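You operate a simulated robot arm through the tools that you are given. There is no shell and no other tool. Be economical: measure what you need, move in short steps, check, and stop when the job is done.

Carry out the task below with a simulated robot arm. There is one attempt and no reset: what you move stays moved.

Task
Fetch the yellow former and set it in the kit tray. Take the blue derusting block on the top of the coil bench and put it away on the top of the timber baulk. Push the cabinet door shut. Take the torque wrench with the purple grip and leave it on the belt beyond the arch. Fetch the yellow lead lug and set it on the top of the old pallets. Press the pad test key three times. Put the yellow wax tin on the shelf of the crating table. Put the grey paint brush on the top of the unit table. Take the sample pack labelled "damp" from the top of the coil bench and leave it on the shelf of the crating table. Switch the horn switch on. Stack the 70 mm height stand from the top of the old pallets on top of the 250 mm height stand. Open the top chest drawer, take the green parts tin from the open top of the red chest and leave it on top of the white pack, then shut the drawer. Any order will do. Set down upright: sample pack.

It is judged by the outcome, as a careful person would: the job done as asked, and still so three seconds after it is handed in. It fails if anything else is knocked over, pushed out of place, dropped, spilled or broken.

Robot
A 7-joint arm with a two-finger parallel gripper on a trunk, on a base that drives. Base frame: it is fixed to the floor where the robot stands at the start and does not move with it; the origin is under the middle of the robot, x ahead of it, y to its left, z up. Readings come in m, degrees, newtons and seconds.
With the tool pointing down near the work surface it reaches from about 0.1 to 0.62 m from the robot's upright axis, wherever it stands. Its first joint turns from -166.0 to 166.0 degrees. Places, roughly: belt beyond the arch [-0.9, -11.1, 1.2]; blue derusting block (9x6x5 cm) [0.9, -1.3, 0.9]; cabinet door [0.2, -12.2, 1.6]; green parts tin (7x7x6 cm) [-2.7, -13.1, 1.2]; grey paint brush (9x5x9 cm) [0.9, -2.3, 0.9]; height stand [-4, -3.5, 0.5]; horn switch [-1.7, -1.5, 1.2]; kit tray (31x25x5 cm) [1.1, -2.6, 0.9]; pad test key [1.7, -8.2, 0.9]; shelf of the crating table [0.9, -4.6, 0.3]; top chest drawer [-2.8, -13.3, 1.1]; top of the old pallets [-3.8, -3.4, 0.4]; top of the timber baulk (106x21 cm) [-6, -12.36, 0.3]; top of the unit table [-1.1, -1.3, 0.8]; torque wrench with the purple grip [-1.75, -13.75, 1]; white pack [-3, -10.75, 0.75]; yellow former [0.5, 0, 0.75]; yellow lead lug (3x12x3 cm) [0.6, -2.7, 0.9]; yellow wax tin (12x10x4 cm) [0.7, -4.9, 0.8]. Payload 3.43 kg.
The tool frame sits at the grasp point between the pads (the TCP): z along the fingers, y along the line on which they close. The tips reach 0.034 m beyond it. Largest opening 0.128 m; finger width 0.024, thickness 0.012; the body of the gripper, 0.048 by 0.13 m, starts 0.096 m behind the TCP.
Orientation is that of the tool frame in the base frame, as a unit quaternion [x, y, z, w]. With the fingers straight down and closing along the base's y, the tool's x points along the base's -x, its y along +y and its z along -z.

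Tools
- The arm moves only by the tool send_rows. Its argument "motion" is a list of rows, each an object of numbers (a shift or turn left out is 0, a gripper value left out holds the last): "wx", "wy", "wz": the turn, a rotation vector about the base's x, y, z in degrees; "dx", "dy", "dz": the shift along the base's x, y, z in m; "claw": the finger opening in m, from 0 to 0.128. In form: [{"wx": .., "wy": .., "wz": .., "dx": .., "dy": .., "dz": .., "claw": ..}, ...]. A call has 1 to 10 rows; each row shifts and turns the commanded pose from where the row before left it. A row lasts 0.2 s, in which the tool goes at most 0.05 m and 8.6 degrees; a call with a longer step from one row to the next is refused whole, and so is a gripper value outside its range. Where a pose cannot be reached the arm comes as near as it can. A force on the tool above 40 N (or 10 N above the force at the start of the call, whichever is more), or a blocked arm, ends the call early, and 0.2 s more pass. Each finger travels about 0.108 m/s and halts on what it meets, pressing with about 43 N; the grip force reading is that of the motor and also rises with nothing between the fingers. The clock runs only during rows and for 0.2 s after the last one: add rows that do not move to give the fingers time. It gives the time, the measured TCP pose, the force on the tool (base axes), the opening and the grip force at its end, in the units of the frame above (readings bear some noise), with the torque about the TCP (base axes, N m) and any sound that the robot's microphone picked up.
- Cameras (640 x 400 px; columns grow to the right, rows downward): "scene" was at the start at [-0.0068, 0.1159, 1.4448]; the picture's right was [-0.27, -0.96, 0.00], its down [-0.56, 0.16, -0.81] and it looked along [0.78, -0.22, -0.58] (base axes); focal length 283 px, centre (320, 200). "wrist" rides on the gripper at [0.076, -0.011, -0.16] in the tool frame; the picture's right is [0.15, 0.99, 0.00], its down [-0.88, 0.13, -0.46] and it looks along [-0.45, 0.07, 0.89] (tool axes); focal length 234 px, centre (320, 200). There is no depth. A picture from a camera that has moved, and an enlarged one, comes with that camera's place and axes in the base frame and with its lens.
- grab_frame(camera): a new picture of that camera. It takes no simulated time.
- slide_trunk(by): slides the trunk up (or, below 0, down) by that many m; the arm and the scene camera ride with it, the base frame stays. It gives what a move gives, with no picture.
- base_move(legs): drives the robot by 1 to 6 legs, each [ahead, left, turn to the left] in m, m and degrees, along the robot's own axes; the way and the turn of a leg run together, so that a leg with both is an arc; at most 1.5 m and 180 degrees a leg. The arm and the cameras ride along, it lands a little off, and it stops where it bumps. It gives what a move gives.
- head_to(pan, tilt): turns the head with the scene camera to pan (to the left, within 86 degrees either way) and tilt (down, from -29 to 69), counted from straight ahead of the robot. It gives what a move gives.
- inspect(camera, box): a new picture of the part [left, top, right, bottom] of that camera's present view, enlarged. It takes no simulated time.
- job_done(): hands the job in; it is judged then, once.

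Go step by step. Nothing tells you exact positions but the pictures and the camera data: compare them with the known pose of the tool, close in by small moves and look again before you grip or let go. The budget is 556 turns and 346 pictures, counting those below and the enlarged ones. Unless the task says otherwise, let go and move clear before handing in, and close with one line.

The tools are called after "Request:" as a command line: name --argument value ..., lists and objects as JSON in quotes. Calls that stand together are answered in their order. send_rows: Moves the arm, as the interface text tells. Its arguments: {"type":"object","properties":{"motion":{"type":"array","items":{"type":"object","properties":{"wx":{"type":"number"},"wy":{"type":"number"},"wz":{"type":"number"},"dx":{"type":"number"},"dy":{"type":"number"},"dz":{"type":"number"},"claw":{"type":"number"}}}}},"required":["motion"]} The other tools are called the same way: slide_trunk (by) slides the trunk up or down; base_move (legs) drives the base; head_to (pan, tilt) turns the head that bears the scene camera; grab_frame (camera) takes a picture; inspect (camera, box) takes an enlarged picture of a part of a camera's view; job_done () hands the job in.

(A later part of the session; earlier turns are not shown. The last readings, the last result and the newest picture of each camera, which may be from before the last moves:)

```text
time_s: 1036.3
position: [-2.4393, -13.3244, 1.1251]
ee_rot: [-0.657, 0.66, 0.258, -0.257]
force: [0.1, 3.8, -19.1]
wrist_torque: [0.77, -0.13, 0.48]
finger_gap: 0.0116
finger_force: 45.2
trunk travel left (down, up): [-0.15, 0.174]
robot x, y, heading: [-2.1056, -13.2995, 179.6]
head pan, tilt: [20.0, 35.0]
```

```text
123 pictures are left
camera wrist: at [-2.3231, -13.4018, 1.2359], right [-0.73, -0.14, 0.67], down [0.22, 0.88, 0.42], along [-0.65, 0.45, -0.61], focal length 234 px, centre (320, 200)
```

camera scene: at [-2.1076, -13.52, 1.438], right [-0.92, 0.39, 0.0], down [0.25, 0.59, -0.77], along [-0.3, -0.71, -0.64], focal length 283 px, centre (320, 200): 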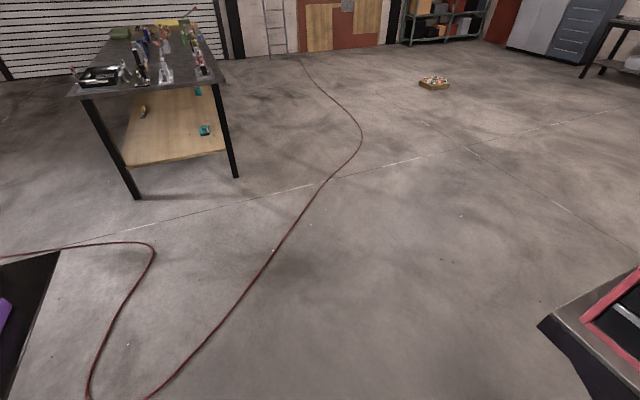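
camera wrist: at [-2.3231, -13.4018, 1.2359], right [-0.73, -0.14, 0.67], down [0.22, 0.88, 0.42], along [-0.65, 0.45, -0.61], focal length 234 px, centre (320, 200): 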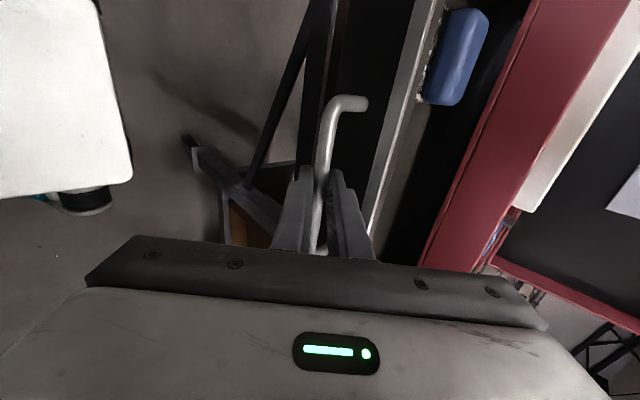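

Request:
base_move --legs '[[-0.05, 0, 0]]'

Request:
head_to --pan 40 --tilt 35

Request:
grab_frame --camera "scene"

```text
time_s: 1037.2
position: [-2.388, -13.3247, 1.1263]
ee_rot: [-0.657, 0.66, 0.259, -0.256]
force: [0.1, 1.7, -1.5]
wrist_torque: [1.11, -0.08, 0.21]
finger_gap: 0.0115
finger_force: 45.2
trunk travel left (down, up): [-0.15, 0.174]
robot x, y, heading: [-2.056, -13.3011, 179.8]
head pan, tilt: [20.0, 35.0]
```

```text
time_s: 1038.0
position: [-2.3875, -13.3243, 1.1261]
ee_rot: [-0.657, 0.659, 0.259, -0.256]
force: [0.1, 0.3, -1.2]
wrist_torque: [0.58, 0.01, 0.59]
finger_gap: 0.0116
finger_force: 45.5
trunk travel left (down, up): [-0.15, 0.174]
robot x, y, heading: [-2.0526, -13.3033, 179.9]
head pan, tilt: [40.0, 35.0]
```

```text
122 pictures are left
camera scene: at [-2.0326, -13.4979, 1.4456], right [-0.64, 0.77, 0.0], down [0.44, 0.37, -0.82], along [-0.63, -0.52, -0.57], focal length 283 px, centre (320, 200)
```

scene: 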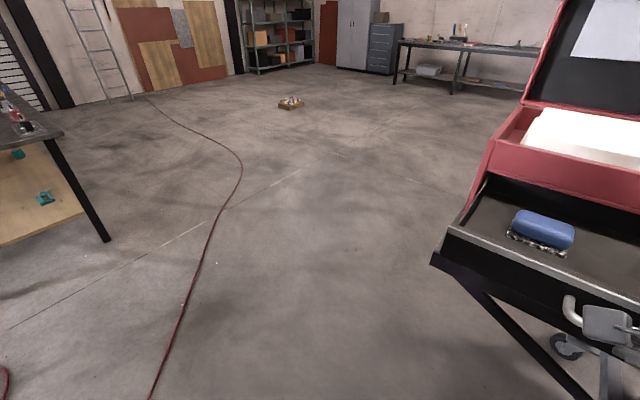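

The drawer is open about 22 cm. Releasing and backing off along the tool axis.

Request:
send_rows --motion '[{"claw": 0.02}, {"claw": 0.036}, {}, {"dx": 0.008, "dz": 0.01}, {"dx": 0.012, "dz": 0.015}, {"dx": 0.012, "dz": 0.015}, {"dx": 0.01, "dz": 0.02}]'

Request:
grab_frame --camera "wrist"

```text
time_s: 1039.6
position: [-2.3464, -13.3254, 1.1854]
ee_rot: [-0.657, 0.661, 0.257, -0.256]
force: [0.2, 0.1, -0.4]
wrist_torque: [0.01, -0.03, 0.02]
finger_gap: 0.0361
finger_force: 0.1
trunk travel left (down, up): [-0.15, 0.174]
robot x, y, heading: [-2.055, -13.3018, 179.7]
head pan, tilt: [40.0, 35.0]
```

```text
121 pictures are left
camera wrist: at [-2.2307, -13.4018, 1.2958], right [-0.73, -0.14, 0.67], down [0.22, 0.88, 0.42], along [-0.65, 0.45, -0.61], focal length 234 px, centre (320, 200)
```

wrist: 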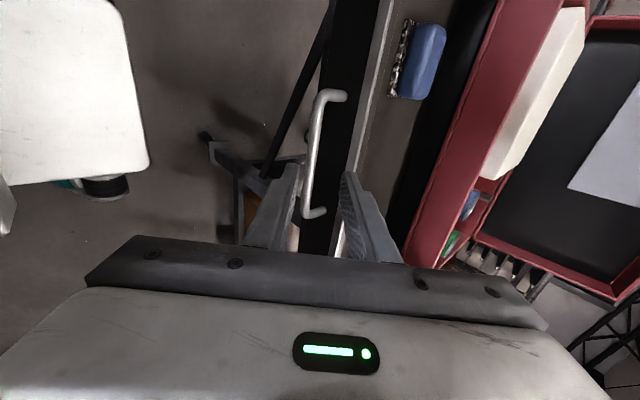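

Request:
send_rows --motion '[{"dz": 0.03, "dx": -0.01}, {"dz": 0.035, "dx": -0.02, "wy": -7}, {"dz": 0.035, "dx": -0.03, "wy": -7}, {"dz": 0.025, "dx": -0.035, "wy": -7}, {"dz": 0.02, "dx": -0.035, "wy": -7}, {"dx": -0.035, "wy": -7}, {"dx": -0.03, "wy": -6.5}, {"dy": 0.03}]'

Request:
head_to --pan 10 --tilt 35

Request:
grab_frame --camera "scene"

Request:
grab_frame --camera "wrist"

```text
time_s: 1040.5
position: [-2.333, -13.3402, 1.2059]
ee_rot: [0.705, -0.686, -0.134, 0.122]
force: [-0.5, -0.5, -0.3]
wrist_torque: [-0.01, 0.02, -0.01]
finger_gap: 0.0357
finger_force: 0.0
trunk travel left (down, up): [-0.15, 0.174]
robot x, y, heading: [-2.0534, -13.3019, 179.8]
head pan, tilt: [40.0, 35.0]
stopped in row 4: the arm was blocked; the commanded pose is now the measured one
```

```text
time_s: 1041.5
position: [-2.3327, -13.3429, 1.2063]
ee_rot: [0.705, -0.685, -0.134, 0.122]
force: [0.5, 1.0, 0.6]
wrist_torque: [0.01, -0.01, 0.0]
finger_gap: 0.036
finger_force: 0.1
trunk travel left (down, up): [-0.15, 0.174]
robot x, y, heading: [-2.0526, -13.2984, 179.7]
head pan, tilt: [10.0, 35.0]
```

```text
120 pictures are left
camera scene: at [-2.0058, -13.519, 1.4438], right [-0.88, 0.47, 0.0], down [0.28, 0.52, -0.81], along [-0.38, -0.71, -0.59], focal length 283 px, centre (320, 200)
```

scene: 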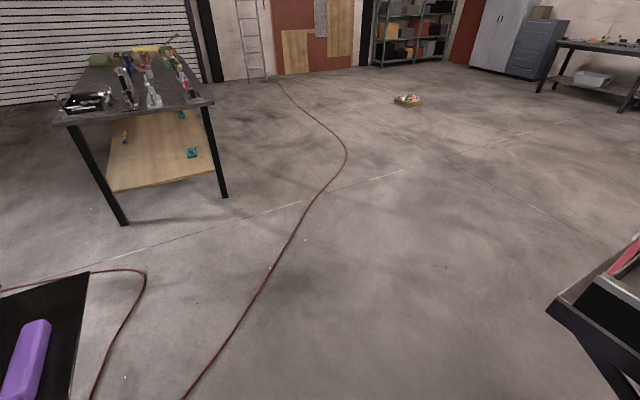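

```text
119 pictures are left
camera wrist: at [-2.2643, -13.4207, 1.3507], right [-0.92, -0.18, 0.35], down [0.02, 0.87, 0.49], along [-0.39, 0.46, -0.8], focal length 234 px, centre (320, 200)
```

wrist: 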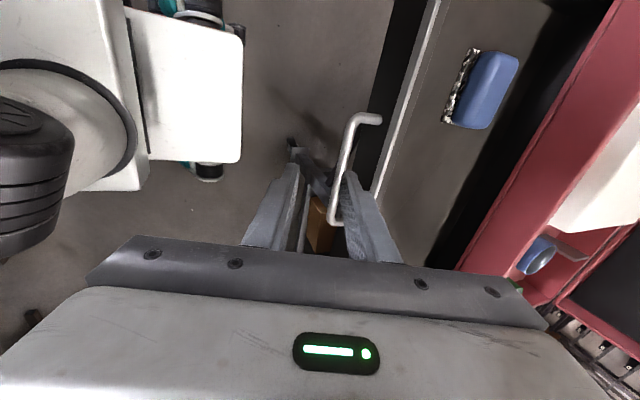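

The arm was too tucked; extending it forward over the drawer, at safe height, before levelling.

Request:
send_rows --motion '[{"dx": -0.025, "dz": 0.012}, {"dx": -0.03, "dz": 0.015}, {"dx": -0.03, "dz": 0.02}, {"dx": -0.03, "dz": 0.025}, {"dx": -0.03, "dz": 0.03}, {"dx": -0.02, "dz": 0.035}]'

Request:
grab_frame --camera "wrist"

```text
time_s: 1042.2
position: [-2.3347, -13.3582, 1.2021]
ee_rot: [0.72, -0.673, -0.14, 0.094]
force: [0.1, 0.0, -0.1]
wrist_torque: [-0.01, 0.0, -0.02]
finger_gap: 0.0359
finger_force: 0.1
trunk travel left (down, up): [-0.15, 0.174]
robot x, y, heading: [-2.0508, -13.299, 179.6]
head pan, tilt: [10.0, 35.0]
stopped in row 3: the arm was blocked; the commanded pose is now the measured one
```

```text
118 pictures are left
camera wrist: at [-2.2685, -13.4418, 1.3432], right [-0.93, -0.22, 0.31], down [-0.02, 0.84, 0.54], along [-0.38, 0.49, -0.78], focal length 234 px, centre (320, 200)
```

wrist: 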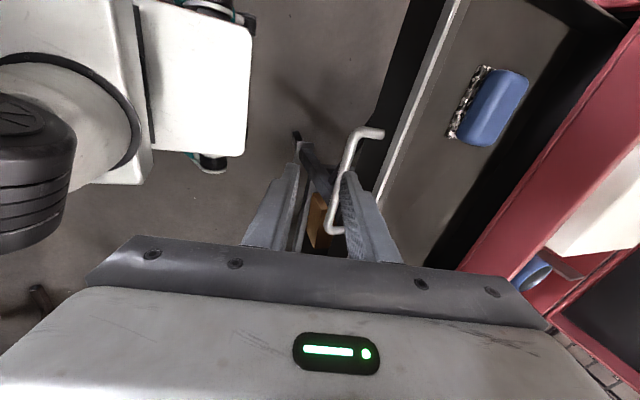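

Request:
head_to --pan 84 --tilt 20

Request:
send_rows --motion '[{"dy": 0.02, "dz": 0.01}, {"dy": 0.03, "dz": 0.015}, {"dy": 0.03, "dz": 0.02}]'

```text
time_s: 1043.7
position: [-2.3378, -13.359, 1.2022]
ee_rot: [0.722, -0.672, -0.139, 0.093]
force: [-0.5, 1.1, 0.1]
wrist_torque: [-0.01, 0.02, 0.0]
finger_gap: 0.036
finger_force: 0.1
trunk travel left (down, up): [-0.15, 0.174]
robot x, y, heading: [-2.05, -13.3002, 179.6]
head pan, tilt: [84.0, 20.0]
```

```text
time_s: 1044.5
position: [-2.3358, -13.2794, 1.2474]
ee_rot: [0.721, -0.672, -0.142, 0.094]
force: [-0.6, 0.0, -0.1]
wrist_torque: [0.0, 0.0, -0.02]
finger_gap: 0.036
finger_force: 0.0
trunk travel left (down, up): [-0.15, 0.174]
robot x, y, heading: [-2.0529, -13.2974, 179.6]
head pan, tilt: [84.0, 20.0]
```

Freed. Now extending forward and levelling the tool.

Request:
send_rows --motion '[{"dx": -0.03, "dz": 0.02, "dy": 0.01}, {"dx": -0.03, "dz": 0.02, "dy": 0.01}, {"dx": -0.04, "dz": 0.02}, {"dx": -0.045}, {"dx": -0.04, "wy": -5}, {"wy": -7}, {"wy": -6}]'

Request:
grab_frame --camera "wrist"

```text
time_s: 1046.0
position: [-2.5215, -13.2589, 1.3099]
ee_rot: [0.734, -0.678, -0.026, -0.012]
force: [0.6, -0.1, -0.7]
wrist_torque: [0.01, 0.01, -0.02]
finger_gap: 0.0358
finger_force: 0.1
trunk travel left (down, up): [-0.15, 0.174]
robot x, y, heading: [-2.0507, -13.2995, 179.8]
head pan, tilt: [84.0, 20.0]
```

```text
117 pictures are left
camera wrist: at [-2.5019, -13.3437, 1.4648], right [-0.97, -0.23, 0.01], down [-0.19, 0.84, 0.51], along [-0.12, 0.49, -0.86], focal length 234 px, centre (320, 200)
```

wrist: 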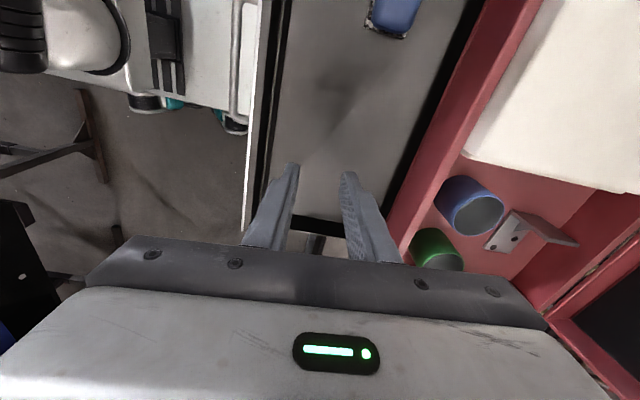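

Request:
base_move --legs '[[0.13, 0, 0]]'

Request:
send_rows --motion '[{"wx": -3.0, "wy": -1.3, "wz": -4.5, "dz": 0.02, "claw": 0.1}, {"dx": -0.03, "dy": 0.035}, {"dx": -0.03, "dy": 0.035}, {"dx": -0.02, "dy": 0.03}, {}]'

Request:
grab_frame --camera "wrist"

```text
time_s: 1047.3
position: [-2.6505, -13.258, 1.3094]
ee_rot: [0.734, -0.678, -0.027, -0.011]
force: [0.8, 1.1, -0.3]
wrist_torque: [0.01, -0.01, 0.02]
finger_gap: 0.0358
finger_force: 0.0
trunk travel left (down, up): [-0.15, 0.174]
robot x, y, heading: [-2.1812, -13.299, 179.5]
head pan, tilt: [84.0, 20.0]
```

```text
time_s: 1048.5
position: [-2.6973, -13.1737, 1.314]
ee_rot: [0.708, -0.706, -0.002, 0.0]
force: [-0.4, 0.9, -0.5]
wrist_torque: [0.0, -0.01, -0.03]
finger_gap: 0.0999
finger_force: 0.0
out of reach, approached as far as the arm can: row 3, 4
trunk travel left (down, up): [-0.15, 0.174]
robot x, y, heading: [-2.1837, -13.3048, 179.6]
head pan, tilt: [84.0, 20.0]
```

```text
116 pictures are left
camera wrist: at [-2.6849, -13.2512, 1.473], right [-0.99, -0.15, 0.01], down [-0.13, 0.88, 0.46], along [-0.07, 0.45, -0.89], focal length 234 px, centre (320, 200)
```

wrist: 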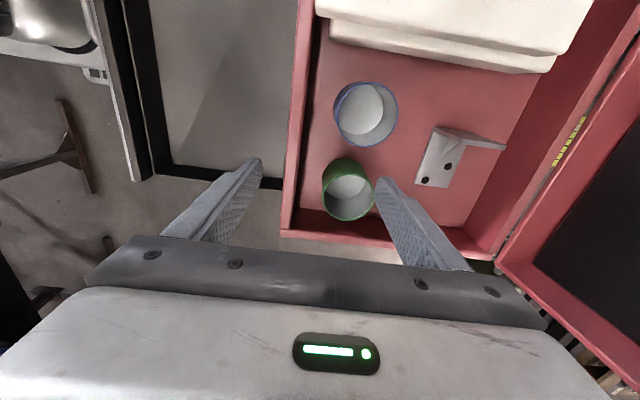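

The cups are clear: green rim centre ≈(−2.744, −13.12, 1.19). I'll raise the trunk for reach, then pinch the cup's west wall (one finger inside, one outside).

Request:
slide_trunk --by 0.15

Request:
send_rows --motion '[{"dx": -0.03, "dy": 0.025, "dz": -0.02, "claw": 0.034}, {"dx": -0.03, "dy": 0.025, "dz": -0.025}, {"dx": -0.02, "dz": -0.04}, {"dz": -0.045}, {"dz": -0.03}, {}]'

Request:
grab_frame --camera "wrist"

```text
time_s: 1050.3
position: [-2.6957, -13.1732, 1.4625]
ee_rot: [0.708, -0.707, -0.003, 0.001]
force: [0.5, 0.2, -0.4]
wrist_torque: [0.02, -0.04, 0.0]
finger_gap: 0.0999
finger_force: 0.0
trunk travel left (down, up): [-0.3, 0.024]
robot x, y, heading: [-2.182, -13.3017, 179.9]
head pan, tilt: [84.0, 20.0]
```

```text
time_s: 1051.7
position: [-2.764, -13.1335, 1.301]
ee_rot: [0.708, -0.706, -0.003, 0.0]
force: [-0.6, -0.6, -0.2]
wrist_torque: [0.01, 0.0, 0.06]
finger_gap: 0.0341
finger_force: 0.1
out of reach, approached as far as the arm can: row 1, 2
trunk travel left (down, up): [-0.3, 0.024]
robot x, y, heading: [-2.1835, -13.3005, 179.6]
head pan, tilt: [84.0, 20.0]
```

```text
115 pictures are left
camera wrist: at [-2.7507, -13.2108, 1.4612], right [-0.99, -0.15, 0.0], down [-0.13, 0.88, 0.46], along [-0.07, 0.45, -0.89], focal length 234 px, centre (320, 200)
```

wrist: 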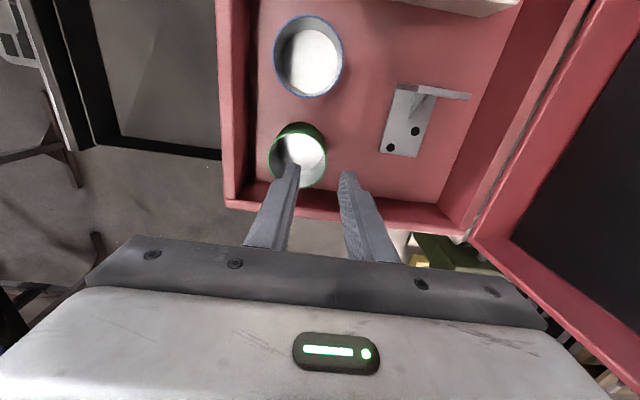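

Request:
send_rows --motion '[{"dx": -0.007, "dy": 0.004, "dz": -0.03}, {"dz": -0.035}, {"dz": -0.03}, {}]'

Request:
grab_frame --camera "wrist"

```text
time_s: 1052.7
position: [-2.7705, -13.1297, 1.2069]
ee_rot: [0.707, -0.707, -0.003, 0.0]
force: [-0.3, -0.1, 0.5]
wrist_torque: [0.0, -0.01, -0.03]
finger_gap: 0.0341
finger_force: 0.0
trunk travel left (down, up): [-0.3, 0.024]
robot x, y, heading: [-2.1816, -13.3006, 179.5]
head pan, tilt: [84.0, 20.0]
```

```text
114 pictures are left
camera wrist: at [-2.758, -13.2061, 1.3664], right [-0.99, -0.15, 0.0], down [-0.13, 0.88, 0.46], along [-0.07, 0.45, -0.89], focal length 234 px, centre (320, 200)
```

wrist: 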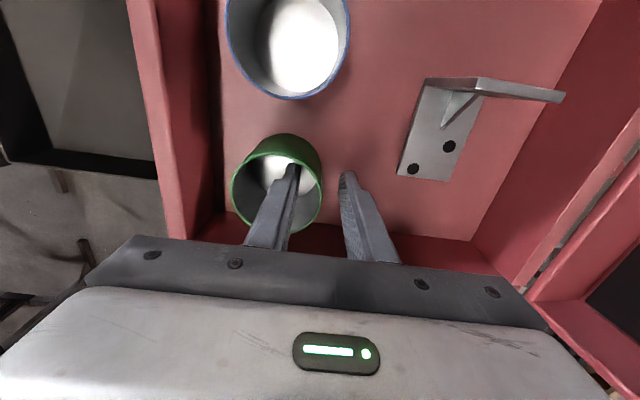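

Request:
send_rows --motion '[{"dz": -0.02}, {"dz": -0.012}, {}, {"claw": 0.015}, {"claw": 0.0}, {"claw": 0.0}, {}]'

Request:
grab_frame --camera "wrist"

```text
time_s: 1053.1
position: [-2.7721, -13.1284, 1.1985]
ee_rot: [0.708, -0.706, -0.011, 0.005]
force: [4.5, -1.9, 16.1]
wrist_torque: [-0.18, -0.58, -0.01]
finger_gap: 0.0372
finger_force: 2.4
trunk travel left (down, up): [-0.3, 0.024]
robot x, y, heading: [-2.1791, -13.3001, 179.9]
head pan, tilt: [84.0, 20.0]
stopped in row 2: the force on the tool passed its limit at 48 N (the readings are from after the stop); the commanded pose is now the measured one
```

```text
113 pictures are left
camera wrist: at [-2.757, -13.2067, 1.3579], right [-0.99, -0.15, 0.02], down [-0.12, 0.88, 0.47], along [-0.09, 0.46, -0.88], focal length 234 px, centre (320, 200)
```

wrist: 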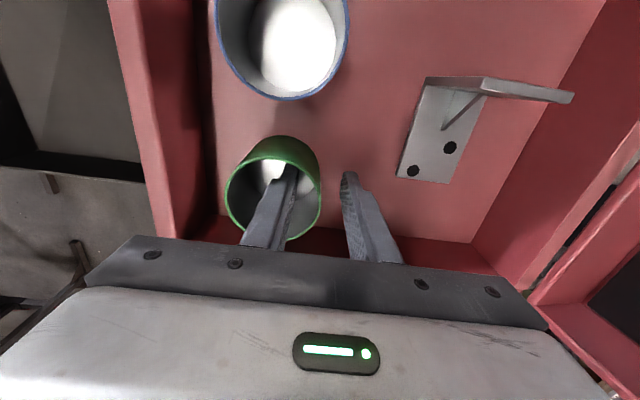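

The inner finger touched the cup's bottom, so it is deep enough. Rising 4 mm and closing on the wall.

Request:
send_rows --motion '[{"dz": 0.005}, {}, {"claw": 0.018}, {"claw": 0.005}, {"claw": 0.0}, {}]'

Request:
grab_frame --camera "wrist"

```text
time_s: 1054.5
position: [-2.7715, -13.1282, 1.2003]
ee_rot: [0.708, -0.706, -0.011, 0.004]
force: [-0.5, 0.5, 3.5]
wrist_torque: [-0.01, -0.27, 0.02]
finger_gap: 0.0045
finger_force: 39.2
trunk travel left (down, up): [-0.3, 0.024]
robot x, y, heading: [-2.1789, -13.3016, 179.8]
head pan, tilt: [84.0, 20.0]
```

```text
112 pictures are left
camera wrist: at [-2.7579, -13.2059, 1.3601], right [-0.99, -0.15, 0.02], down [-0.12, 0.88, 0.47], along [-0.09, 0.46, -0.88], focal length 234 px, centre (320, 200)
```

wrist: 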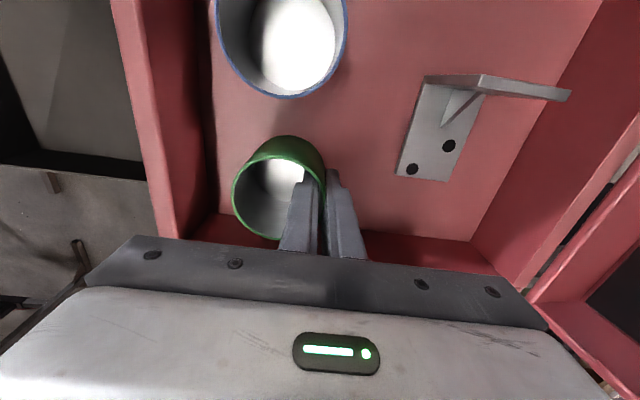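

Wall held (4.5 mm). Lifting slowly.

Request:
send_rows --motion '[{"dz": 0.01}, {"dz": 0.02}, {"dz": 0.03}, {"dz": 0.03}, {"dz": 0.03}, {"dz": 0.03}, {}]'

Request:
grab_frame --camera "wrist"

```text
time_s: 1056.1
position: [-2.7731, -13.1294, 1.3522]
ee_rot: [0.707, -0.707, -0.01, 0.004]
force: [0.1, 0.6, -0.2]
wrist_torque: [0.02, 0.04, -0.01]
finger_gap: 0.0046
finger_force: 39.3
trunk travel left (down, up): [-0.3, 0.024]
robot x, y, heading: [-2.1837, -13.3, 179.5]
head pan, tilt: [84.0, 20.0]
```

```text
111 pictures are left
camera wrist: at [-2.759, -13.2073, 1.5115], right [-0.99, -0.15, 0.02], down [-0.12, 0.88, 0.47], along [-0.08, 0.46, -0.88], focal length 234 px, centre (320, 200)
```

wrist: 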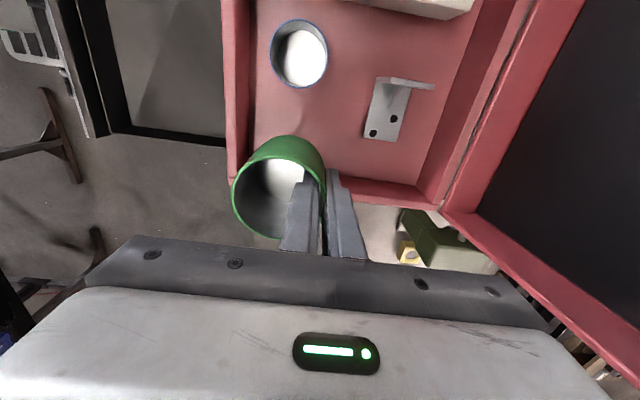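

The green tin is out. I'll strafe north (right) along the aisle toward the white pack on the cream trolley, keeping the arm high.

Request:
base_move --legs '[[0, -1.0, 0.5], [0.0, -0.9, 0]]'

Request:
grab_frame --camera "wrist"

Request:
head_to --pan 25 --tilt 30

Request:
grab_frame --camera "scene"

```text
time_s: 1074.5
position: [-2.773, -11.2582, 1.352]
ee_rot: [0.71, -0.704, -0.01, 0.004]
force: [-0.7, -0.4, -0.5]
wrist_torque: [0.02, 0.02, 0.0]
finger_gap: 0.0045
finger_force: 39.2
trunk travel left (down, up): [-0.3, 0.024]
robot x, y, heading: [-2.1786, -11.4259, -180.1]
head pan, tilt: [84.0, 20.0]
```

```text
110 pictures are left
camera wrist: at [-2.7573, -11.3354, 1.5112], right [-0.99, -0.16, 0.02], down [-0.13, 0.88, 0.47], along [-0.09, 0.46, -0.88], focal length 234 px, centre (320, 200)
```

wrist: 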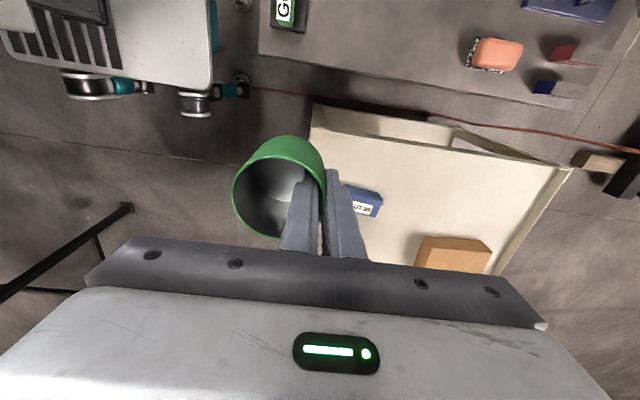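

```text
time_s: 1075.8
position: [-2.7721, -11.2577, 1.3525]
ee_rot: [0.711, -0.703, -0.009, 0.004]
force: [0.1, 0.7, -0.3]
wrist_torque: [0.02, 0.03, 0.02]
finger_gap: 0.0043
finger_force: 39.2
trunk travel left (down, up): [-0.3, 0.024]
robot x, y, heading: [-2.1783, -11.4198, -179.8]
head pan, tilt: [25.0, 30.0]
```

```text
109 pictures are left
camera scene: at [-2.1712, -11.602, 1.6034], right [-0.43, 0.9, 0.0], down [0.45, 0.21, -0.87], along [-0.78, -0.37, -0.5], focal length 283 px, centre (320, 200)
```

scene: 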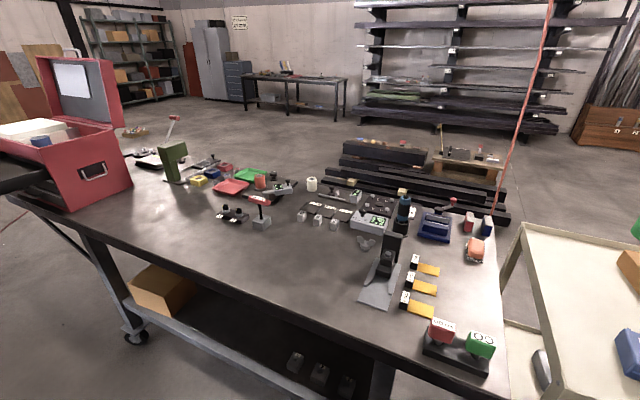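

Request:
base_move --legs '[[0, -0.42, 0]]'

Request:
grab_frame --camera "wrist"

Request:
grab_frame --camera "scene"

```text
time_s: 1080.3
position: [-2.7731, -10.8361, 1.3517]
ee_rot: [0.71, -0.705, -0.01, 0.003]
force: [-0.4, 0.1, -1.4]
wrist_torque: [0.0, -0.01, 0.04]
finger_gap: 0.0044
finger_force: 38.9
trunk travel left (down, up): [-0.3, 0.024]
robot x, y, heading: [-2.1801, -11.0004, -180.0]
head pan, tilt: [25.0, 30.0]
```

```text
108 pictures are left
camera wrist: at [-2.7577, -10.914, 1.5112], right [-0.99, -0.15, 0.02], down [-0.13, 0.88, 0.47], along [-0.09, 0.46, -0.88], focal length 234 px, centre (320, 200)
```

wrist: 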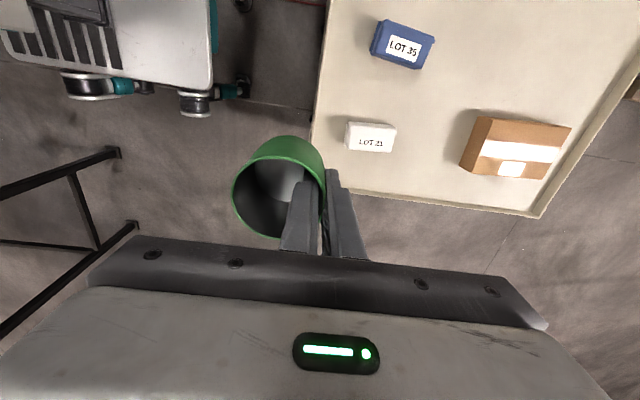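

```text
107 pictures are left
camera scene: at [-2.1725, -11.1823, 1.6034], right [-0.42, 0.91, 0.0], down [0.45, 0.21, -0.87], along [-0.78, -0.37, -0.5], focal length 283 px, centre (320, 200)
```

scene: 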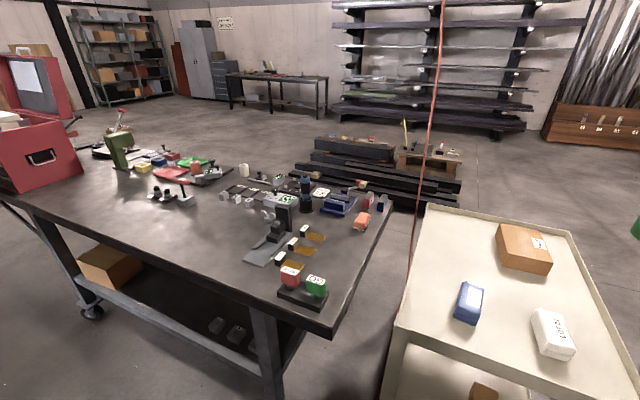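

White pack top centre ≈(−2.941, −10.783, 0.838). I'll move closer, lower the trunk, and bring the tin over it.

Request:
base_move --legs '[[0.2, -0.12, 0]]'

Request:
slide_trunk --by -0.15

Request:
send_rows --motion '[{"dz": -0.04, "dy": -0.02}, {"dz": -0.04, "dy": -0.02}, {"dz": -0.04, "dy": -0.02}, {"dz": -0.03}, {}]'

Request:
grab_frame --camera "wrist"

Request:
grab_frame --camera "scene"

```text
time_s: 1082.2
position: [-2.9746, -10.7155, 1.3513]
ee_rot: [0.71, -0.704, -0.01, 0.003]
force: [1.2, 0.5, -1.5]
wrist_torque: [-0.02, 0.02, 0.02]
finger_gap: 0.0044
finger_force: 38.6
trunk travel left (down, up): [-0.3, 0.024]
robot x, y, heading: [-2.3822, -10.8818, -179.9]
head pan, tilt: [25.0, 30.0]
```

```text
time_s: 1083.9
position: [-2.9742, -10.7161, 1.2015]
ee_rot: [0.711, -0.703, -0.01, 0.004]
force: [-0.8, 0.1, -1.1]
wrist_torque: [-0.02, 0.05, 0.03]
finger_gap: 0.0042
finger_force: 38.7
trunk travel left (down, up): [-0.15, 0.174]
robot x, y, heading: [-2.3827, -10.8817, -179.9]
head pan, tilt: [25.0, 30.0]
```

```text
time_s: 1085.1
position: [-2.975, -10.7743, 1.0522]
ee_rot: [0.71, -0.704, -0.01, 0.005]
force: [-0.2, 0.4, -1.2]
wrist_torque: [0.0, 0.03, 0.0]
finger_gap: 0.0044
finger_force: 38.3
trunk travel left (down, up): [-0.15, 0.174]
robot x, y, heading: [-2.3784, -10.8813, -180.1]
head pan, tilt: [25.0, 30.0]
```

```text
106 pictures are left
camera wrist: at [-2.9596, -10.8521, 1.2106], right [-0.99, -0.16, 0.02], down [-0.13, 0.88, 0.47], along [-0.09, 0.46, -0.88], focal length 234 px, centre (320, 200)
```

wrist: 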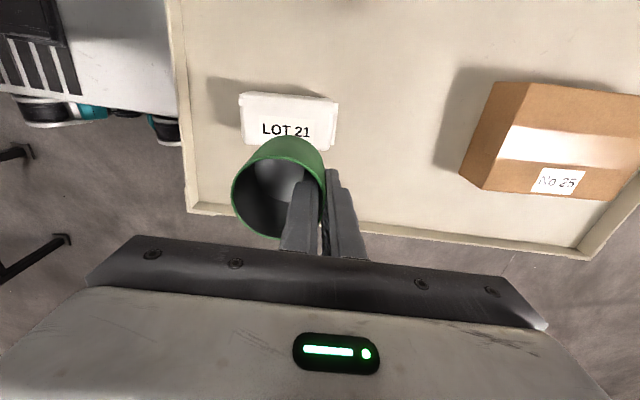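

```text
105 pictures are left
camera scene: at [-2.3734, -11.0603, 1.4534], right [-0.42, 0.91, 0.0], down [0.45, 0.21, -0.87], along [-0.78, -0.37, -0.5], focal length 283 px, centre (320, 200)
```

scene: 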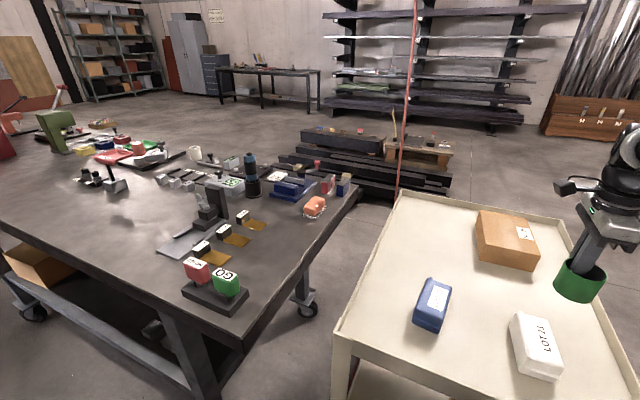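

Request:
send_rows --motion '[{"dx": 0.014, "dz": -0.03}, {"dz": -0.04}, {"dz": -0.04}, {"dz": -0.025}, {}]'

Request:
grab_frame --camera "wrist"

Request:
inspect --camera "scene" --box '[480, 200, 640, 400]'

```text
time_s: 1086.3
position: [-2.9593, -10.7757, 0.921]
ee_rot: [0.71, -0.704, -0.011, 0.005]
force: [1.2, -1.3, 23.3]
wrist_torque: [-0.23, -1.32, -0.04]
finger_gap: 0.0046
finger_force: 38.7
trunk travel left (down, up): [-0.15, 0.174]
robot x, y, heading: [-2.3833, -10.883, -179.7]
head pan, tilt: [25.0, 30.0]
```

```text
104 pictures are left
camera wrist: at [-2.9436, -10.8532, 1.0792], right [-0.99, -0.16, 0.02], down [-0.13, 0.88, 0.47], along [-0.09, 0.46, -0.88], focal length 234 px, centre (320, 200)
```

wrist: 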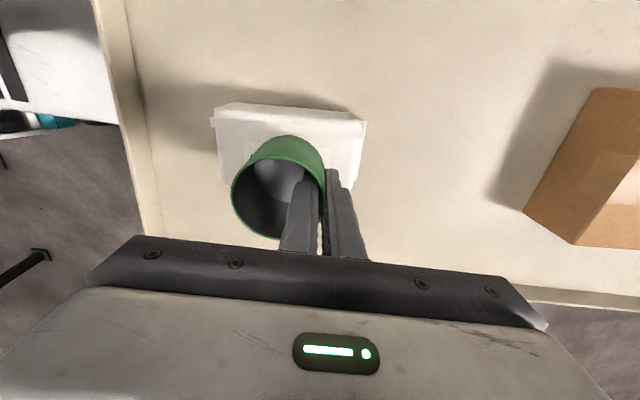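

```text
2.00 times, centred on (560, 300) of scene
camera zoom: at [-2.3716, -11.0607, 1.4537], right [-0.42, 0.91, 0.0], down [0.45, 0.21, -0.87], along [-0.78, -0.37, -0.5], focal length 566 px, centre (-160, 0)
```

zoom: 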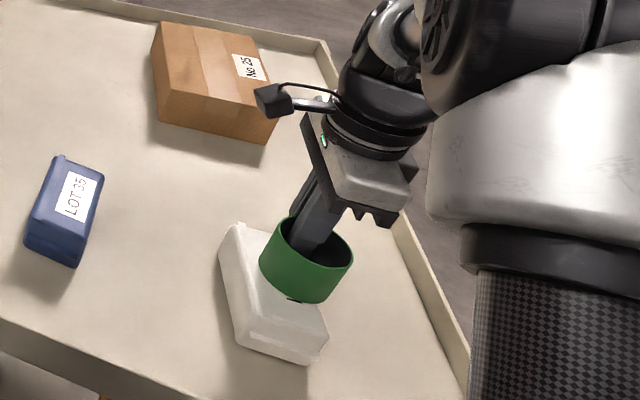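

The tin touched the pack but sits ~13 mm too far north. Lifting slightly, shifting, and lowering again.

Request:
send_rows --motion '[{"dz": 0.02}, {"dy": -0.013, "dx": -0.006}, {}, {"dz": -0.008}, {"dz": -0.005}, {}]'

Request:
grab_frame --camera "wrist"

Request:
inspect --camera "scene" --box '[500, 250, 640, 400]'

```text
time_s: 1087.7
position: [-2.9661, -10.7882, 0.925]
ee_rot: [0.711, -0.704, -0.01, 0.004]
force: [0.8, 0.5, -1.2]
wrist_torque: [-0.01, 0.05, -0.02]
finger_gap: 0.0043
finger_force: 38.7
trunk travel left (down, up): [-0.15, 0.174]
robot x, y, heading: [-2.3767, -10.8831, -180.0]
head pan, tilt: [25.0, 30.0]
```

```text
102 pictures are left
camera wrist: at [-2.9507, -10.8661, 1.0829], right [-0.99, -0.16, 0.02], down [-0.13, 0.88, 0.47], along [-0.09, 0.46, -0.88], focal length 234 px, centre (320, 200)
```

wrist: 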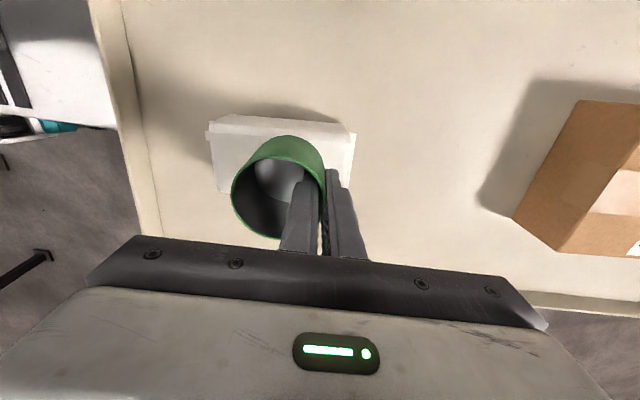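

```text
2.67 times, centred on (570, 325) of scene
camera zoom: at [-2.3733, -11.0603, 1.4534], right [-0.42, 0.91, 0.0], down [0.45, 0.21, -0.87], along [-0.78, -0.37, -0.5], focal length 755 px, centre (-347, -133)
```

zoom: 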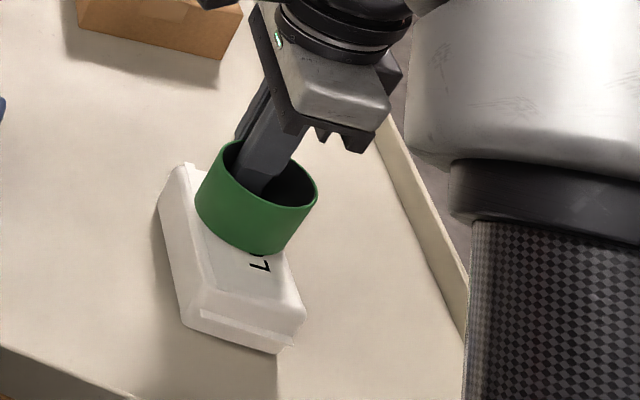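

Request:
send_rows --motion '[{"dx": 0.008, "dy": 0.003}, {"dz": -0.003}, {"dz": -0.003}, {}]'

```text
time_s: 1088.7
position: [-2.9577, -10.7832, 0.9203]
ee_rot: [0.71, -0.704, -0.01, 0.004]
force: [1.4, 0.0, 13.1]
wrist_torque: [-0.13, -0.82, 0.01]
finger_gap: 0.0044
finger_force: 38.7
trunk travel left (down, up): [-0.15, 0.174]
robot x, y, heading: [-2.3801, -10.8768, -180.0]
head pan, tilt: [25.0, 30.0]
```

Contact. Opening the fingers and rising carefully.

Request:
send_rows --motion '[{"claw": 0.008}, {"claw": 0.016}, {"claw": 0.026}, {}, {"dz": 0.01}, {"dz": 0.02}, {"dz": 0.03}, {"dz": 0.04}, {"dz": 0.04}]'

Request:
grab_frame --camera "wrist"

Request:
inspect --camera "scene" --box '[500, 250, 640, 400]'

```text
time_s: 1090.7
position: [-2.956, -10.7852, 1.0595]
ee_rot: [0.71, -0.704, -0.01, 0.004]
force: [-0.2, 1.1, -0.8]
wrist_torque: [-0.01, 0.03, -0.02]
finger_gap: 0.0259
finger_force: 0.0
trunk travel left (down, up): [-0.15, 0.174]
robot x, y, heading: [-2.3793, -10.8765, -179.8]
head pan, tilt: [25.0, 30.0]
```

```text
100 pictures are left
camera wrist: at [-2.9409, -10.8634, 1.2188], right [-0.99, -0.16, 0.02], down [-0.13, 0.88, 0.47], along [-0.09, 0.46, -0.89], focal length 234 px, centre (320, 200)
```

wrist: 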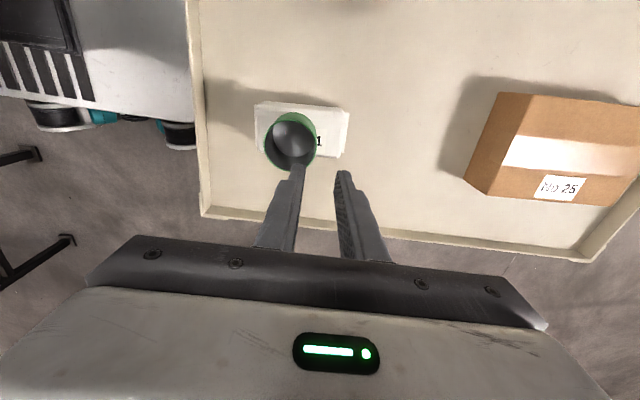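

```text
2.67 times, centred on (570, 325) of scene
camera zoom: at [-2.3733, -11.0603, 1.4533], right [-0.42, 0.91, 0.0], down [0.45, 0.21, -0.87], along [-0.78, -0.37, -0.5], focal length 755 px, centre (-347, -133)
```

zoom: 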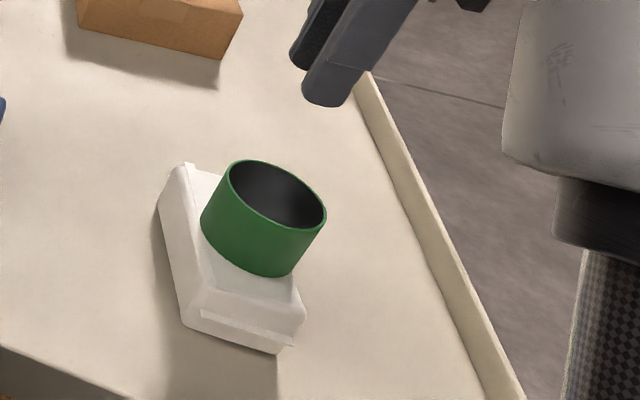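

The tin stands on the white pack. Next, shutting the drawer: I'll raise the arm, turn to face south and approach the open drawer from its north side.

Request:
send_rows --motion '[{"dz": 0.04, "claw": 0.0}, {"dz": 0.04}, {"dz": 0.04}, {"dz": 0.03, "dx": 0.02}, {"dx": 0.03}]'

Request:
base_move --legs '[[-0.2, 0, 0], [0, 0, 90], [1.0, 0, 0]]'

Request:
head_to --pan 0 --tilt 30

Request:
grab_frame --camera "scene"

```text
time_s: 1091.9
position: [-2.9055, -10.7859, 1.2061]
ee_rot: [0.71, -0.704, -0.01, 0.004]
force: [-0.3, -0.5, 0.2]
wrist_torque: [0.02, -0.02, 0.01]
finger_gap: 0.0
finger_force: 32.8
trunk travel left (down, up): [-0.15, 0.174]
robot x, y, heading: [-2.384, -10.8844, -179.9]
head pan, tilt: [25.0, 30.0]
```

```text
time_s: 1102.2
position: [-2.2471, -12.4103, 1.2063]
ee_rot: [1.0, 0.016, -0.004, 0.01]
force: [0.2, 0.0, 0.1]
wrist_torque: [-0.01, -0.01, 0.01]
finger_gap: 0.0
finger_force: 32.9
trunk travel left (down, up): [-0.15, 0.174]
robot x, y, heading: [-2.161, -11.8854, -88.7]
head pan, tilt: [25.0, 30.0]
```

```text
time_s: 1103.1
position: [-2.2459, -12.4123, 1.2076]
ee_rot: [1.0, 0.016, -0.004, 0.01]
force: [0.5, 0.1, -0.2]
wrist_torque: [0.0, -0.02, -0.01]
finger_gap: 0.0
finger_force: 33.5
trunk travel left (down, up): [-0.15, 0.174]
robot x, y, heading: [-2.1637, -11.8855, -88.5]
head pan, tilt: [0.0, 30.0]
```

```text
98 pictures are left
camera scene: at [-2.0232, -11.8807, 1.4534], right [-1.0, -0.02, 0.0], down [-0.01, 0.5, -0.87], along [0.02, -0.87, -0.5], focal length 283 px, centre (320, 200)
```

scene: 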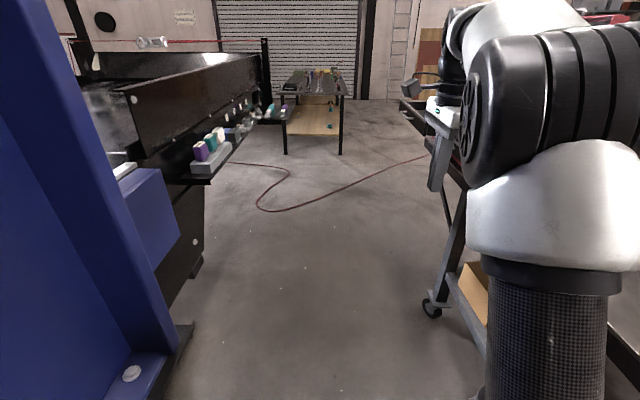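

Request:
base_move --legs '[[0.85, 0, -1.5]]'

Request:
grab_frame --camera "wrist"

```text
time_s: 1107.7
position: [-2.2482, -13.2583, 1.2073]
ee_rot: [1.0, 0.004, -0.004, 0.01]
force: [-0.1, 0.0, 1.4]
wrist_torque: [0.0, -0.01, -0.01]
finger_gap: 0.0
finger_force: 32.9
trunk travel left (down, up): [-0.15, 0.174]
robot x, y, heading: [-2.1485, -12.7318, -90.1]
head pan, tilt: [0.0, 30.0]
```

```text
97 pictures are left
camera wrist: at [-2.1719, -13.2443, 1.3662], right [0.15, -0.99, 0.02], down [-0.88, -0.13, 0.47], along [-0.46, -0.09, -0.88], focal length 234 px, centre (320, 200)
```

wrist: 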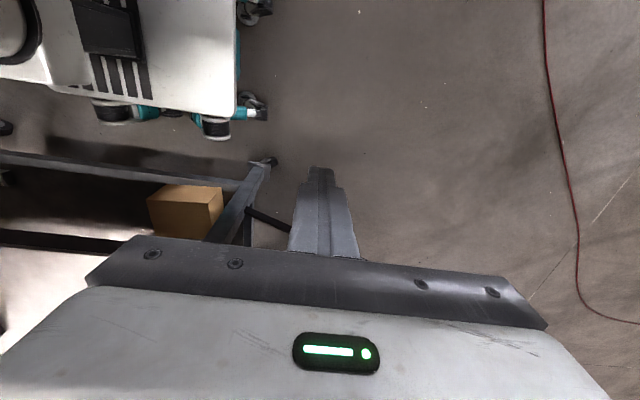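

Lowering beside the drawer front to handle height, then pushing toward −x in small steps.

Request:
send_rows --motion '[{"dz": -0.04, "dy": -0.025}, {"dz": -0.04, "dy": -0.03}, {"dz": -0.015}, {"dx": -0.03}, {"dx": -0.03}, {"dx": -0.03}, {"dx": -0.015}]'

Request:
head_to --pan -35 --tilt 30

Request:
grab_frame --camera "scene"

```text
time_s: 1109.2
position: [-2.3535, -13.3139, 1.1134]
ee_rot: [1.0, 0.004, -0.004, 0.01]
force: [-0.1, -0.8, -0.4]
wrist_torque: [0.02, -0.01, -0.04]
finger_gap: 0.0
finger_force: 33.3
trunk travel left (down, up): [-0.15, 0.174]
robot x, y, heading: [-2.1512, -12.7327, -90.0]
head pan, tilt: [0.0, 30.0]
```

```text
time_s: 1110.3
position: [-2.3533, -13.3136, 1.113]
ee_rot: [1.0, 0.003, -0.004, 0.01]
force: [0.7, -0.1, 0.6]
wrist_torque: [0.0, 0.04, 0.0]
finger_gap: 0.0
finger_force: 32.5
trunk travel left (down, up): [-0.15, 0.174]
robot x, y, heading: [-2.1475, -12.7348, -89.9]
head pan, tilt: [-35.0, 30.0]
```

```text
96 pictures are left
camera scene: at [-2.0649, -12.7177, 1.4534], right [-0.82, 0.57, 0.0], down [0.29, 0.41, -0.87], along [-0.5, -0.71, -0.5], focal length 283 px, centre (320, 200)
```

scene: 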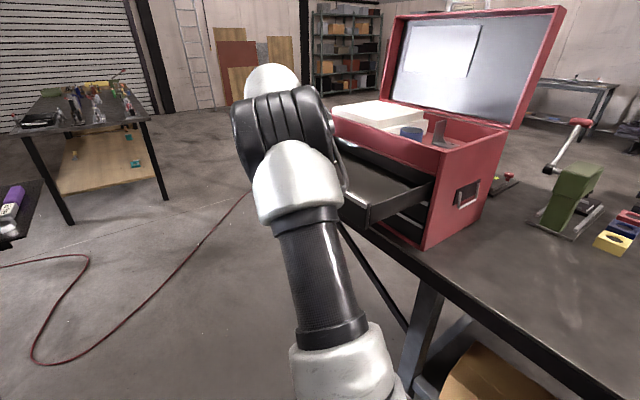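

Request:
send_rows --motion '[{"dx": -0.012}, {"dx": -0.015}, {"dx": -0.02}, {"dx": -0.02}, {"dx": -0.02}, {"dx": -0.02}, {"dx": -0.02}]'

Request:
send_rows --motion '[{"dx": -0.02}, {"dx": -0.02}, {"dx": -0.02}, {"dx": -0.015}, {"dx": -0.012}, {"dx": -0.01}, {"dx": -0.008}]'

Request:
grab_frame --camera "scene"

```text
time_s: 1111.9
position: [-2.4821, -13.3129, 1.1117]
ee_rot: [1.0, 0.003, -0.005, 0.01]
force: [-0.1, 0.1, 0.1]
wrist_torque: [0.01, 0.02, 0.0]
finger_gap: 0.0
finger_force: 32.9
trunk travel left (down, up): [-0.15, 0.174]
robot x, y, heading: [-2.1562, -12.7303, -89.9]
head pan, tilt: [-35.0, 30.0]
```

```text
time_s: 1113.5
position: [-2.5622, -13.2808, 1.0955]
ee_rot: [1.0, 0.003, -0.004, 0.01]
force: [0.5, -0.4, 0.1]
wrist_torque: [0.02, -0.01, -0.01]
finger_gap: 0.0
finger_force: 32.9
out of reach, approached as far as the arm can: row 2, 3, 4, 5, 6, 7
trunk travel left (down, up): [-0.15, 0.174]
robot x, y, heading: [-2.1528, -12.7354, -90.1]
head pan, tilt: [-35.0, 30.0]
```

```text
95 pictures are left
camera scene: at [-2.065, -12.7177, 1.4533], right [-0.82, 0.57, 0.0], down [0.29, 0.41, -0.87], along [-0.5, -0.71, -0.5], focal length 283 px, centre (320, 200)
```

scene: 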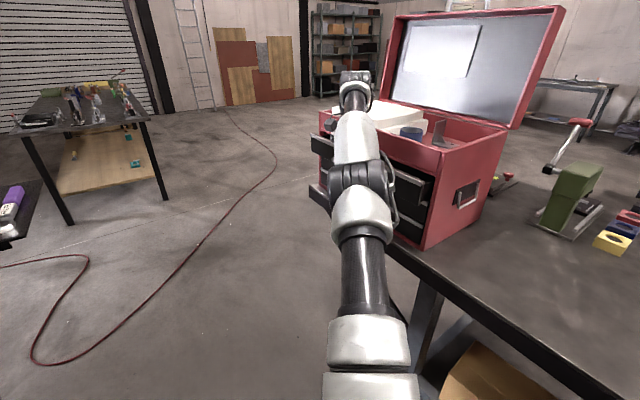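

Nearly shut, but the arm is at its reach. I'll move the base forward a little and finish the push.

Request:
send_rows --motion '[{"dx": 0.015}, {}]'

Request:
base_move --legs '[[0.08, -0.06, 0]]'

Request:
send_rows --motion '[{"dy": 0.03, "dz": 0.01}, {"dx": -0.01}, {"dx": -0.01}, {"dx": -0.008}, {"dx": -0.006}, {}]'

Request:
grab_frame --camera "scene"

```text
time_s: 1114.1
position: [-2.5469, -13.281, 1.0961]
ee_rot: [1.0, 0.003, -0.004, 0.01]
force: [-0.8, -0.4, -0.7]
wrist_torque: [-0.03, -0.02, 0.01]
finger_gap: 0.0
finger_force: 32.7
trunk travel left (down, up): [-0.15, 0.174]
robot x, y, heading: [-2.1543, -12.7373, -90.1]
head pan, tilt: [-35.0, 30.0]
```

```text
time_s: 1115.3
position: [-2.6056, -13.3629, 1.0963]
ee_rot: [1.0, 0.004, -0.003, 0.01]
force: [0.0, 0.5, 0.4]
wrist_torque: [0.0, -0.01, 0.02]
finger_gap: 0.0
finger_force: 33.0
trunk travel left (down, up): [-0.15, 0.174]
robot x, y, heading: [-2.2092, -12.8122, -89.9]
head pan, tilt: [-35.0, 30.0]
```

```text
time_s: 1116.0
position: [-2.6086, -13.3326, 1.1081]
ee_rot: [1.0, 0.008, 0.005, 0.007]
force: [11.2, 8.8, 8.5]
wrist_torque: [0.04, 0.26, -0.28]
finger_gap: 0.0001
finger_force: 33.3
trunk travel left (down, up): [-0.15, 0.174]
robot x, y, heading: [-2.2073, -12.8142, -89.9]
head pan, tilt: [-35.0, 30.0]
stopped in row 3: the force on the tool passed its limit at 51 N (the readings are from after the stop); the commanded pose is now the measured one
```

```text
94 pictures are left
camera scene: at [-2.1217, -12.7966, 1.4533], right [-0.82, 0.57, 0.0], down [0.28, 0.41, -0.87], along [-0.5, -0.71, -0.5], focal length 283 px, centre (320, 200)
```

scene: 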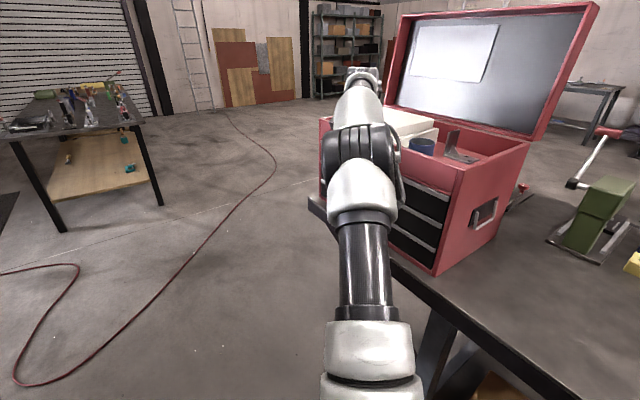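

The drawer is fully shut (firm resistance). I'll withdraw, drive south out of the aisle, and turn to face the wrench ledge.

Request:
send_rows --motion '[{"dx": 0.03}, {"dx": 0.04}, {"dx": 0.045}, {"dx": 0.045, "dz": 0.01}, {"dx": 0.045, "dz": 0.02}, {"dx": 0.045, "dz": 0.02}, {"dx": 0.04, "dz": 0.03}, {"dz": 0.04}]'

Request:
base_move --legs '[[0, 0.06, 0], [0.85, 0, 0], [0.85, 0, 0], [0, 0, 90]]'

Request:
head_to --pan 25 --tilt 25

Request:
grab_frame --camera "scene"

```text
time_s: 1117.8
position: [-2.3217, -13.3333, 1.2232]
ee_rot: [1.0, 0.008, 0.004, 0.006]
force: [0.2, -0.3, 0.5]
wrist_torque: [0.01, 0.01, -0.01]
finger_gap: 0.0
finger_force: 32.7
trunk travel left (down, up): [-0.15, 0.174]
robot x, y, heading: [-2.2092, -12.8152, -90.0]
head pan, tilt: [-35.0, 30.0]
```

```text
time_s: 1131.3
position: [-1.6398, -14.6364, 1.224]
ee_rot: [0.704, 0.71, 0.008, 0.002]
force: [-0.1, -0.2, -0.3]
wrist_torque: [-0.01, 0.01, -0.01]
finger_gap: 0.0001
finger_force: 33.2
trunk travel left (down, up): [-0.15, 0.174]
robot x, y, heading: [-2.1597, -14.5238, -0.2]
head pan, tilt: [-35.0, 30.0]
```

```text
time_s: 1132.6
position: [-1.6394, -14.6362, 1.224]
ee_rot: [0.703, 0.711, 0.007, 0.002]
force: [0.0, 0.2, -0.4]
wrist_torque: [0.0, 0.0, 0.02]
finger_gap: 0.0
finger_force: 32.8
trunk travel left (down, up): [-0.15, 0.174]
robot x, y, heading: [-2.1545, -14.5208, -0.2]
head pan, tilt: [25.0, 25.0]
```

```text
93 pictures are left
camera scene: at [-2.1652, -14.3444, 1.4613], right [0.42, -0.91, 0.0], down [-0.38, -0.18, -0.91], along [0.82, 0.38, -0.42], focal length 283 px, centre (320, 200)
```

scene: 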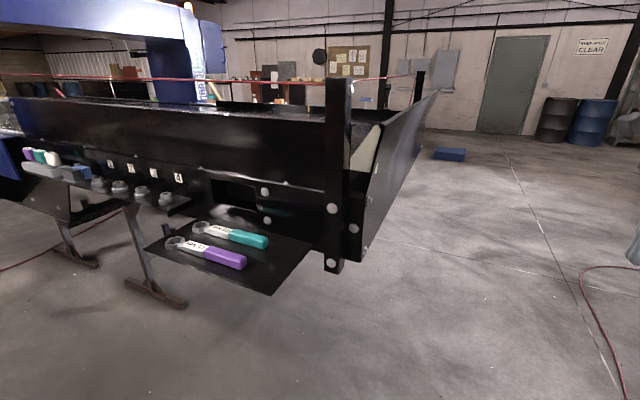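

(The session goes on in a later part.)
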